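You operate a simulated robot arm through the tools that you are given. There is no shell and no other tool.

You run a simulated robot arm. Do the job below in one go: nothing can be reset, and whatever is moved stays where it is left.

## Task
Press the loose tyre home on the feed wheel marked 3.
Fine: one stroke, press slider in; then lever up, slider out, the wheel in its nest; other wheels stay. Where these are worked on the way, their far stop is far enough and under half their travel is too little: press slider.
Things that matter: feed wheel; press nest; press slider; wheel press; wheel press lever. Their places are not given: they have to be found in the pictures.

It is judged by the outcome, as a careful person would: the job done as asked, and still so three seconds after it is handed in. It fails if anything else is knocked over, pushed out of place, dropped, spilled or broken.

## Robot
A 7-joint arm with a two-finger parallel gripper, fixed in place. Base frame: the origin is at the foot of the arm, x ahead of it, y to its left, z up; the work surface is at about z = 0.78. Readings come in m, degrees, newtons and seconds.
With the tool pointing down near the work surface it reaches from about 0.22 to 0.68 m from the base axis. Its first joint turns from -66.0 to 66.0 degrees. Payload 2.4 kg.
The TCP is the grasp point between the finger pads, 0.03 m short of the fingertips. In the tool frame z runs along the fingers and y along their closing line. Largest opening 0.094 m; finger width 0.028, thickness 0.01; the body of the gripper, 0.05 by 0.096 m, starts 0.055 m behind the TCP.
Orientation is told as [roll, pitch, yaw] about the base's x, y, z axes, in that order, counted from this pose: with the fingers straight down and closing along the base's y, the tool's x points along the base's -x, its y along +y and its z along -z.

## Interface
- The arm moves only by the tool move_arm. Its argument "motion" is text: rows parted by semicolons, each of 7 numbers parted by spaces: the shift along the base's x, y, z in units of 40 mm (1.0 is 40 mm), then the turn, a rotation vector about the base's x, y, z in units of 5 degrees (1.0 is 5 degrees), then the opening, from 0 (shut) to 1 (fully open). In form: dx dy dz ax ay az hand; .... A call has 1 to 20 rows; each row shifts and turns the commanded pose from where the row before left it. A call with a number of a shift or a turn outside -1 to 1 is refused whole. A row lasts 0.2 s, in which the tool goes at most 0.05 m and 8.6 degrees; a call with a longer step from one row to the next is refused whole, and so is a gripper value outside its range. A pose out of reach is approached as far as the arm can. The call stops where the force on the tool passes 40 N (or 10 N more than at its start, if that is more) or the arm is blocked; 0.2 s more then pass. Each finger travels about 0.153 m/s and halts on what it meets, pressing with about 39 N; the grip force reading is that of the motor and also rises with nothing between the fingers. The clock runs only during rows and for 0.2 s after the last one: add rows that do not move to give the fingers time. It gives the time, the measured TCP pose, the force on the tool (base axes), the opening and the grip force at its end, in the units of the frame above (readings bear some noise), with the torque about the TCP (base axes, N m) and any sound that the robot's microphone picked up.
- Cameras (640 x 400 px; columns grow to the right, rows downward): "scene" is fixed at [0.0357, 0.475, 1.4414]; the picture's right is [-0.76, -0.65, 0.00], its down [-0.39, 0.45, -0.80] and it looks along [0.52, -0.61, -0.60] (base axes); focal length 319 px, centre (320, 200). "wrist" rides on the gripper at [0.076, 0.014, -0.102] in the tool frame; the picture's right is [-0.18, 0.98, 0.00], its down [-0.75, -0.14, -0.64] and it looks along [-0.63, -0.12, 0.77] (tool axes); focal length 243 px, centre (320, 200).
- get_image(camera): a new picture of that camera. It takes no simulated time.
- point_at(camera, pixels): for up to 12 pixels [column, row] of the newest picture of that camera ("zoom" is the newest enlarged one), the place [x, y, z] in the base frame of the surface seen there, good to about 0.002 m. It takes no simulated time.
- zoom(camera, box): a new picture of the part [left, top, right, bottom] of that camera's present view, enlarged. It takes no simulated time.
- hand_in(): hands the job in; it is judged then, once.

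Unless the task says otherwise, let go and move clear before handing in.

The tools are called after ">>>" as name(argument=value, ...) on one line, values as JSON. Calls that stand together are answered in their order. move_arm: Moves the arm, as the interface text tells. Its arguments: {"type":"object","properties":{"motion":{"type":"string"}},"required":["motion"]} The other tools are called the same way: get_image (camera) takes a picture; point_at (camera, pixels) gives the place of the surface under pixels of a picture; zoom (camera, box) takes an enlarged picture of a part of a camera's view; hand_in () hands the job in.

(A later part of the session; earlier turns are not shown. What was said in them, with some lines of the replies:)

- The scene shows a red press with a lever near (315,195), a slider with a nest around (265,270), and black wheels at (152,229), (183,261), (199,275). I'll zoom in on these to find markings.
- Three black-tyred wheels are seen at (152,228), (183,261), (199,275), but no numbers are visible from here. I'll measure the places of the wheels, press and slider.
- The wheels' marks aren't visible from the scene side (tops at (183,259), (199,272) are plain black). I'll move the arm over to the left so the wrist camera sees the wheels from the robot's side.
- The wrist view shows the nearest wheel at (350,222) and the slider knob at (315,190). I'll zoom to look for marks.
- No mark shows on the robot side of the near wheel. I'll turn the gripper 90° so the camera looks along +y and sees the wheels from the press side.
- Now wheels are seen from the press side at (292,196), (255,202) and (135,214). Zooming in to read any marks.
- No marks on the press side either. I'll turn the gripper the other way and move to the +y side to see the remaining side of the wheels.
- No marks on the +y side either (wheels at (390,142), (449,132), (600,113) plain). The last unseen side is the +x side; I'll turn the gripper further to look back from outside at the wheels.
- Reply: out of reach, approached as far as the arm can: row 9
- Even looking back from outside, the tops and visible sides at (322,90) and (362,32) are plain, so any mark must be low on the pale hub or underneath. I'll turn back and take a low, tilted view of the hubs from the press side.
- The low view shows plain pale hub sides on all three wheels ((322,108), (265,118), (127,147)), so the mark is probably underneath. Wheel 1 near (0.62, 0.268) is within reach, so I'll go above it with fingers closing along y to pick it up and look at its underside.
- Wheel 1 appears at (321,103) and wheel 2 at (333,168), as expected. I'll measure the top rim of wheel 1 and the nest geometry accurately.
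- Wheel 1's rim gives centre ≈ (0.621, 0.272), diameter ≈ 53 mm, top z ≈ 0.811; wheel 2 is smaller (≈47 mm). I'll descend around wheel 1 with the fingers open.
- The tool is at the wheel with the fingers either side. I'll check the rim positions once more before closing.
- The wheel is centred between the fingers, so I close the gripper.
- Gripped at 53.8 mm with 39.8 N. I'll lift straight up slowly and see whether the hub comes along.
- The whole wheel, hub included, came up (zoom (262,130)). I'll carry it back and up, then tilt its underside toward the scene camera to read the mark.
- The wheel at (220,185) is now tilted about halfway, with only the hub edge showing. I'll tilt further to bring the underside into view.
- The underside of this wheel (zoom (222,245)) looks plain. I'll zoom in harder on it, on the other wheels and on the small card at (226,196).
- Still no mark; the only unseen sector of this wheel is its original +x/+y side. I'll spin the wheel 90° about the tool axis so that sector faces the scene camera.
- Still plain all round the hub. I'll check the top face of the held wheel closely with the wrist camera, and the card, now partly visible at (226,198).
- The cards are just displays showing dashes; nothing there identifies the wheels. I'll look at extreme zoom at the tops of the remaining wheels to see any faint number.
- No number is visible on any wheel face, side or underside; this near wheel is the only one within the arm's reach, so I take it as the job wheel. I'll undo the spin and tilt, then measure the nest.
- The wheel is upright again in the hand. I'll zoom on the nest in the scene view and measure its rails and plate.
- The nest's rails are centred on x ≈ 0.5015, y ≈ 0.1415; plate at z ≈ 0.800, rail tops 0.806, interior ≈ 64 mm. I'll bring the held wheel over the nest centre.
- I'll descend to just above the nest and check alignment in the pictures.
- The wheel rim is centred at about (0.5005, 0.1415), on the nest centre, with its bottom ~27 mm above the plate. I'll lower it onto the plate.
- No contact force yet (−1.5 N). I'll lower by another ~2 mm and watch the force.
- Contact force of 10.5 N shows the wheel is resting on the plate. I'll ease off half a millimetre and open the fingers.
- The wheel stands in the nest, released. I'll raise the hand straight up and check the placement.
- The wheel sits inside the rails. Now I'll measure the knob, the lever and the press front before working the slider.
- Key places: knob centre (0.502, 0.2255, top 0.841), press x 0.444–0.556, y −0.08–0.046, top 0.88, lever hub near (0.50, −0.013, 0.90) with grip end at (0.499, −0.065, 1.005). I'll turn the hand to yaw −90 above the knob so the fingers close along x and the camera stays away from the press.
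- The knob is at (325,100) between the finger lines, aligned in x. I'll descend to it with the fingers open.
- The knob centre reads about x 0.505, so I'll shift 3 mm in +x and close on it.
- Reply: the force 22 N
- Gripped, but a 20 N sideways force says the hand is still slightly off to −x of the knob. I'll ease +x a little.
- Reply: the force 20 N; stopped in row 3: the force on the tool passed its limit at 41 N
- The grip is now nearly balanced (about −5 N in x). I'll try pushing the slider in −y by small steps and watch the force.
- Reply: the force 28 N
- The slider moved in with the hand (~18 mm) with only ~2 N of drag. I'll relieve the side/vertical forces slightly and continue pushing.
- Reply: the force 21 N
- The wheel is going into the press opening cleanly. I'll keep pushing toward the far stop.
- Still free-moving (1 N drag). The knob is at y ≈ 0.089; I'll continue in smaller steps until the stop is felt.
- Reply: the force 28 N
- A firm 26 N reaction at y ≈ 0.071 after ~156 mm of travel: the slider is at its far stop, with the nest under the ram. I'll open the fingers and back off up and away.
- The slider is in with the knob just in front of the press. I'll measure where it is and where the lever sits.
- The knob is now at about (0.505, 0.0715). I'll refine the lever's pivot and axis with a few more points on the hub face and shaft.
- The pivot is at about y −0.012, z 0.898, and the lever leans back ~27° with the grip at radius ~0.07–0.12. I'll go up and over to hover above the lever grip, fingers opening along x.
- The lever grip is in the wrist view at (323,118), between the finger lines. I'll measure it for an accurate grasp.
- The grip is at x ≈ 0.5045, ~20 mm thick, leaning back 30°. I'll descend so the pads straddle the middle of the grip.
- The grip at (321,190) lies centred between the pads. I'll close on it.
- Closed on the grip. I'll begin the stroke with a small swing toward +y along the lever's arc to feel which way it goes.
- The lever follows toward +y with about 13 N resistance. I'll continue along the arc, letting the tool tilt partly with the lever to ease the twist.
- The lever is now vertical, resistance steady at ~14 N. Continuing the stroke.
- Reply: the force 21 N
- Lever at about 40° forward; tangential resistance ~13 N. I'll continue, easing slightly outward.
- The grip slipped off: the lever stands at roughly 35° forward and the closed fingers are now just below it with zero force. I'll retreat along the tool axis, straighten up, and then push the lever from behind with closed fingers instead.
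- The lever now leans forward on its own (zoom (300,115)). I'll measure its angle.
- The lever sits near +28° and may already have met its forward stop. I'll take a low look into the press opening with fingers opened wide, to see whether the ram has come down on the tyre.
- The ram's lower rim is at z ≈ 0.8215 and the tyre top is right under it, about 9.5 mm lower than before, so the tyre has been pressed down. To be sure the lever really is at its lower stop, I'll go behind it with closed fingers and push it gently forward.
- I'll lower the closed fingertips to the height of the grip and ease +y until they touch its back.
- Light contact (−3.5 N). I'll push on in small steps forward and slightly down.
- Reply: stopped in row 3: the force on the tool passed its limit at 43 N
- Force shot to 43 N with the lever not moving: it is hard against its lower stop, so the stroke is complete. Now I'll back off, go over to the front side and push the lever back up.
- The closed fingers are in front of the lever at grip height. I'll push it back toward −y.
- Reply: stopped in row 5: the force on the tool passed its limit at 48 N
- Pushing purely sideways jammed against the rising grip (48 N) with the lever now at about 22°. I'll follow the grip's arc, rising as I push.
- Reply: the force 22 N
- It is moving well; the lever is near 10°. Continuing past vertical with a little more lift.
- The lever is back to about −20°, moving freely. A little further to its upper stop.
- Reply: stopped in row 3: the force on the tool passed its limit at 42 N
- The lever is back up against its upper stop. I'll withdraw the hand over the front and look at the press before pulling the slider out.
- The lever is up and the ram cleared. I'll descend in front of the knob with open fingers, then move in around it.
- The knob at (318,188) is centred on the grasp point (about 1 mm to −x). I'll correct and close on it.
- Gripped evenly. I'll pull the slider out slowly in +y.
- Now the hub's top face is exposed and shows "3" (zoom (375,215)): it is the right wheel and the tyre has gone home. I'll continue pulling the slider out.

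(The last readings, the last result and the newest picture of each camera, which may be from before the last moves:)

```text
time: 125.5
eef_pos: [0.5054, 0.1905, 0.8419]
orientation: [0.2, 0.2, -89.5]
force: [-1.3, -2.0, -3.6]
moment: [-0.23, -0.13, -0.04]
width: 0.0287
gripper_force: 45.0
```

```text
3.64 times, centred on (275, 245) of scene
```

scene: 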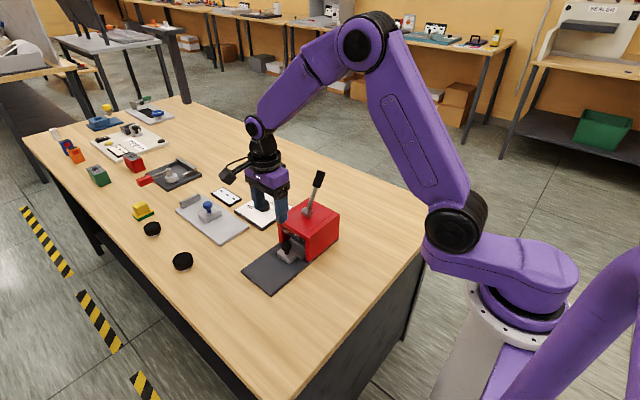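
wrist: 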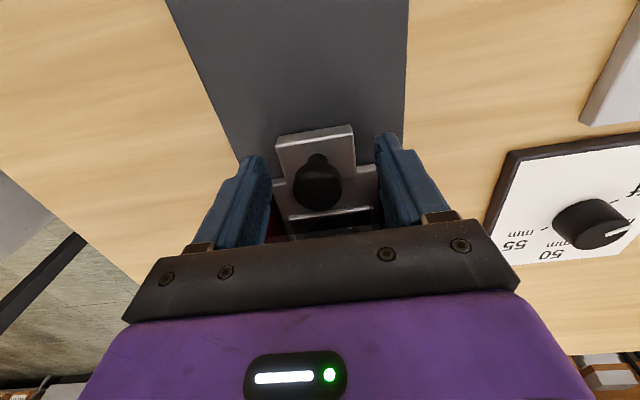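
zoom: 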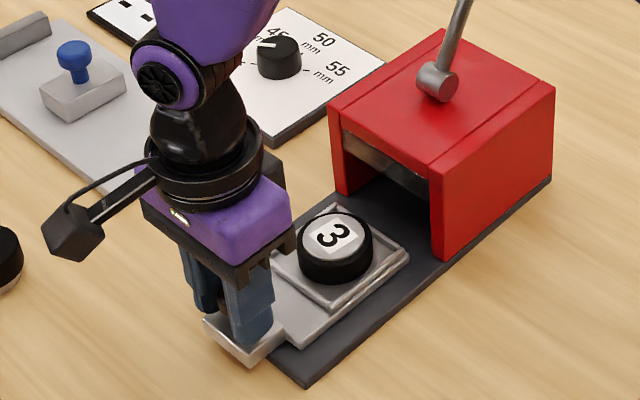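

The wheel clearly shows "3" with the tyre home around the hub. I'll pull the rest of the way until the slider's outer stop is felt.

>>> move_arm(motion="0 0.2 0 0 0 0 0.15; 0 0.2 0 0 0 0 0.15; 0 0.2 0 0 0 0 0.15; 0 0.15 0 0 0 0 0.15; 0 0.1 0 0 0 0 0.15; 0 0 0 0 0 0 0.15")

```text
time: 126.9
eef_pos: [0.5042, 0.2243, 0.8415]
orientation: [0.2, 0.2, -89.5]
force: [-0.9, -1.9, -15.4]
moment: [-0.07, -0.08, -0.07]
width: 0.0292
gripper_force: 44.9
```

>>> move_arm(motion="0 0.08 0 0 0 0 0.15; 0 0.08 0 0 0 0 0.15; 0 0 0 0 0 0 0.15")

>>> zoom(camera="scene", box=[210, 200, 330, 300])

```text
time: 127.7
eef_pos: [0.5036, 0.2284, 0.8413]
orientation: [0.0, 0.1, -89.6]
force: [-12.5, -14.5, 7.8]
moment: [0.38, 0.22, -0.14]
width: 0.0289
gripper_force: 44.7
```

```text
4.00 times, centred on (270, 250) of scene
```

zoom: 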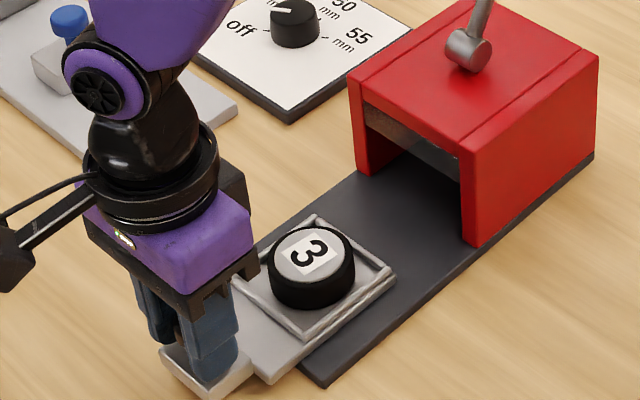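

The −14.5 N pull reaction at y ≈ 0.228 is the outer stop, so the slider is fully out. I'll let go and rise clear.

>>> move_arm(motion="0 -0.02 0 0 0 0 0.15; 0 0 0 0 0 0 0.35; 0 0 0 0 0 0 0.55; 0 0 0 0 0 0 0.7; 0 0 0 0 0 0 0.7; 0 0 0.3 0 0 0 0.7; 0 0 0.7 0 0 0 0.7; 0 0 0.9 0 0 0 0.7; 0 0 0.9 0 0 0 0.7; 0 0 0.9 0 0 0 0.7; 0 0.5 0.8 0 0 0 0.7; 0 0.5 0.8 0 0 0 0.7; 0 0 0 0 0 0 0.7")

>>> get_image(camera="scene")

>>> zoom(camera="scene", box=[220, 200, 320, 300])

>>> zoom(camera="scene", box=[120, 150, 360, 300])

```text
time: 130.5
eef_pos: [0.5047, 0.2721, 1.0543]
orientation: [0.2, 0.2, -89.5]
force: [-1.1, 0.2, -0.4]
moment: [-0.01, 0.01, -0.01]
width: 0.0657
gripper_force: 0.0
```

```text
taken
```

scene: 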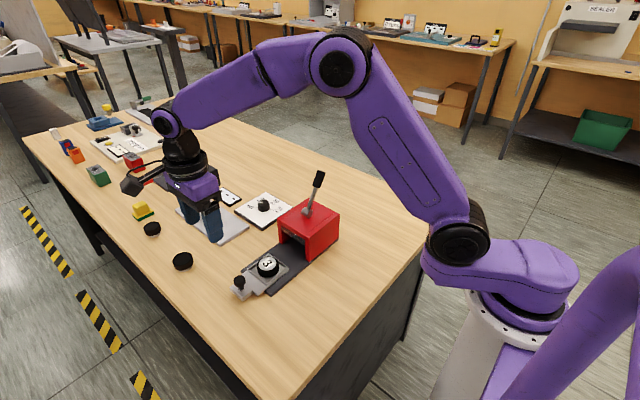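

```text
4.00 times, centred on (270, 250) of scene
```

zoom: 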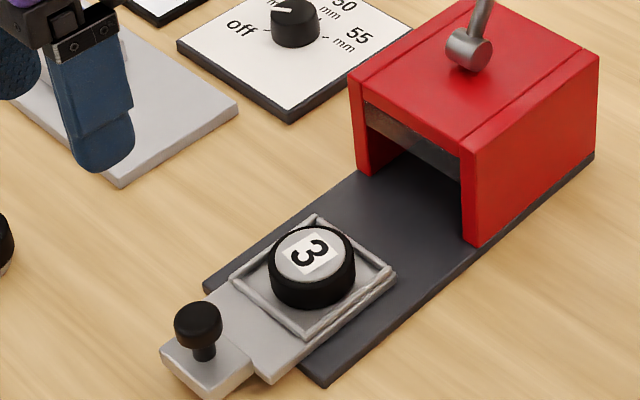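

```text
2.67 times, centred on (240, 225) of scene
```

zoom: 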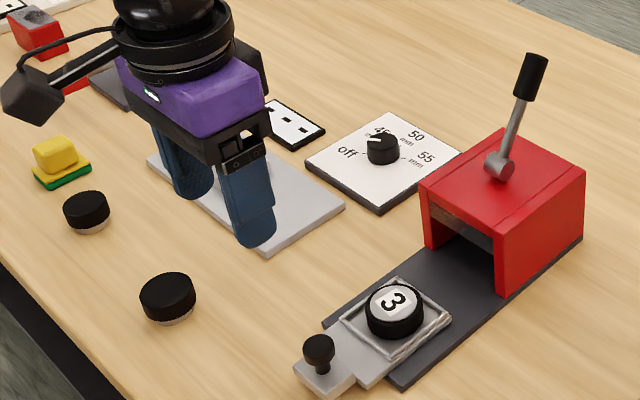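

Wheel "3" stands in its nest, slider out, lever up, other wheels at their places. I'll verify heights and positions by pointing before handing in.

>>> zoom(camera="scene", box=[230, 240, 310, 300])

>>> point_at(camera="zoom", pixels=[[305, 170], [305, 200], [305, 225], [305, 245], [305, 255], [117, 262], [313, 96], [176, 198], [434, 182], [330, 360], [250, 170], [360, 175]])

>>> point_at(camera="scene", pixels=[[318, 180], [183, 259], [152, 226], [307, 211], [338, 217], [316, 190]])

```text
6.67 times, centred on (270, 270) of scene
```

zoom: 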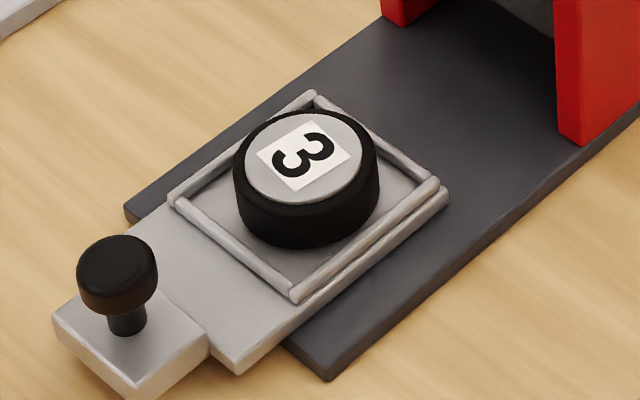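

```text
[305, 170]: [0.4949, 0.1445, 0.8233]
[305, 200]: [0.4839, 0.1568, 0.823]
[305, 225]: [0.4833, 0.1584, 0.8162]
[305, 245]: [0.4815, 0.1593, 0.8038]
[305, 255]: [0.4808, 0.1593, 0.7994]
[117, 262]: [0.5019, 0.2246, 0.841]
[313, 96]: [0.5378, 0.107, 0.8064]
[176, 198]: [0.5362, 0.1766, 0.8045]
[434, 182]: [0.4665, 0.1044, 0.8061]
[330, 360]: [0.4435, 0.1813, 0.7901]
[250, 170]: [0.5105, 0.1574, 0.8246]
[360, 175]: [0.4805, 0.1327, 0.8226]
```

```text
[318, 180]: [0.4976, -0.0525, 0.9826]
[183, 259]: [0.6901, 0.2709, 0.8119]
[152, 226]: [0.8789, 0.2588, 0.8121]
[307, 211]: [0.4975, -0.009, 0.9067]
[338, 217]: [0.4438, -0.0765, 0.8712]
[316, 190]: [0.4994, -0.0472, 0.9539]
```

Everything checks out. The tyre reaches from the plate (z ≈ 0.80) to flush with the hub top (z ≈ 0.823) and the "3" shows. The nest is back at its starting place, the lever is up, and wheels (183,259) and (152,226) are unmoved. The hand is empty and clear, so I hand in.

>>> hand_in()

```text
The job is handed in.
```

The tyre is pressed home on feed wheel 3. The wheel is back in its nest, the slider is out, the lever is up, and the job is handed in.

- **Right wheel:** no number showed on any wheel before pressing, because the loose tyre covered the mark on the hub top. I took the only wheel in reach, and the "3" appeared once the tyre went down.
- **Tyre:** it now runs from the nest plate (z about 0.80) to flush with the hub top (z about 0.823).
- **Stroke:** it was one stroke, but my grip slipped off the handle near the end. I then pushed the lever from behind and it would not move at 43 N, so it was already at its lower stop.
- **Slider and lever:** the slider went in to its far stop and came back out to its starting place. The lever went back up to its upper stop.
- **Other wheels and the rest of the table:** the other two wheels and the press are where they started. I saw nothing knocked over or moved.
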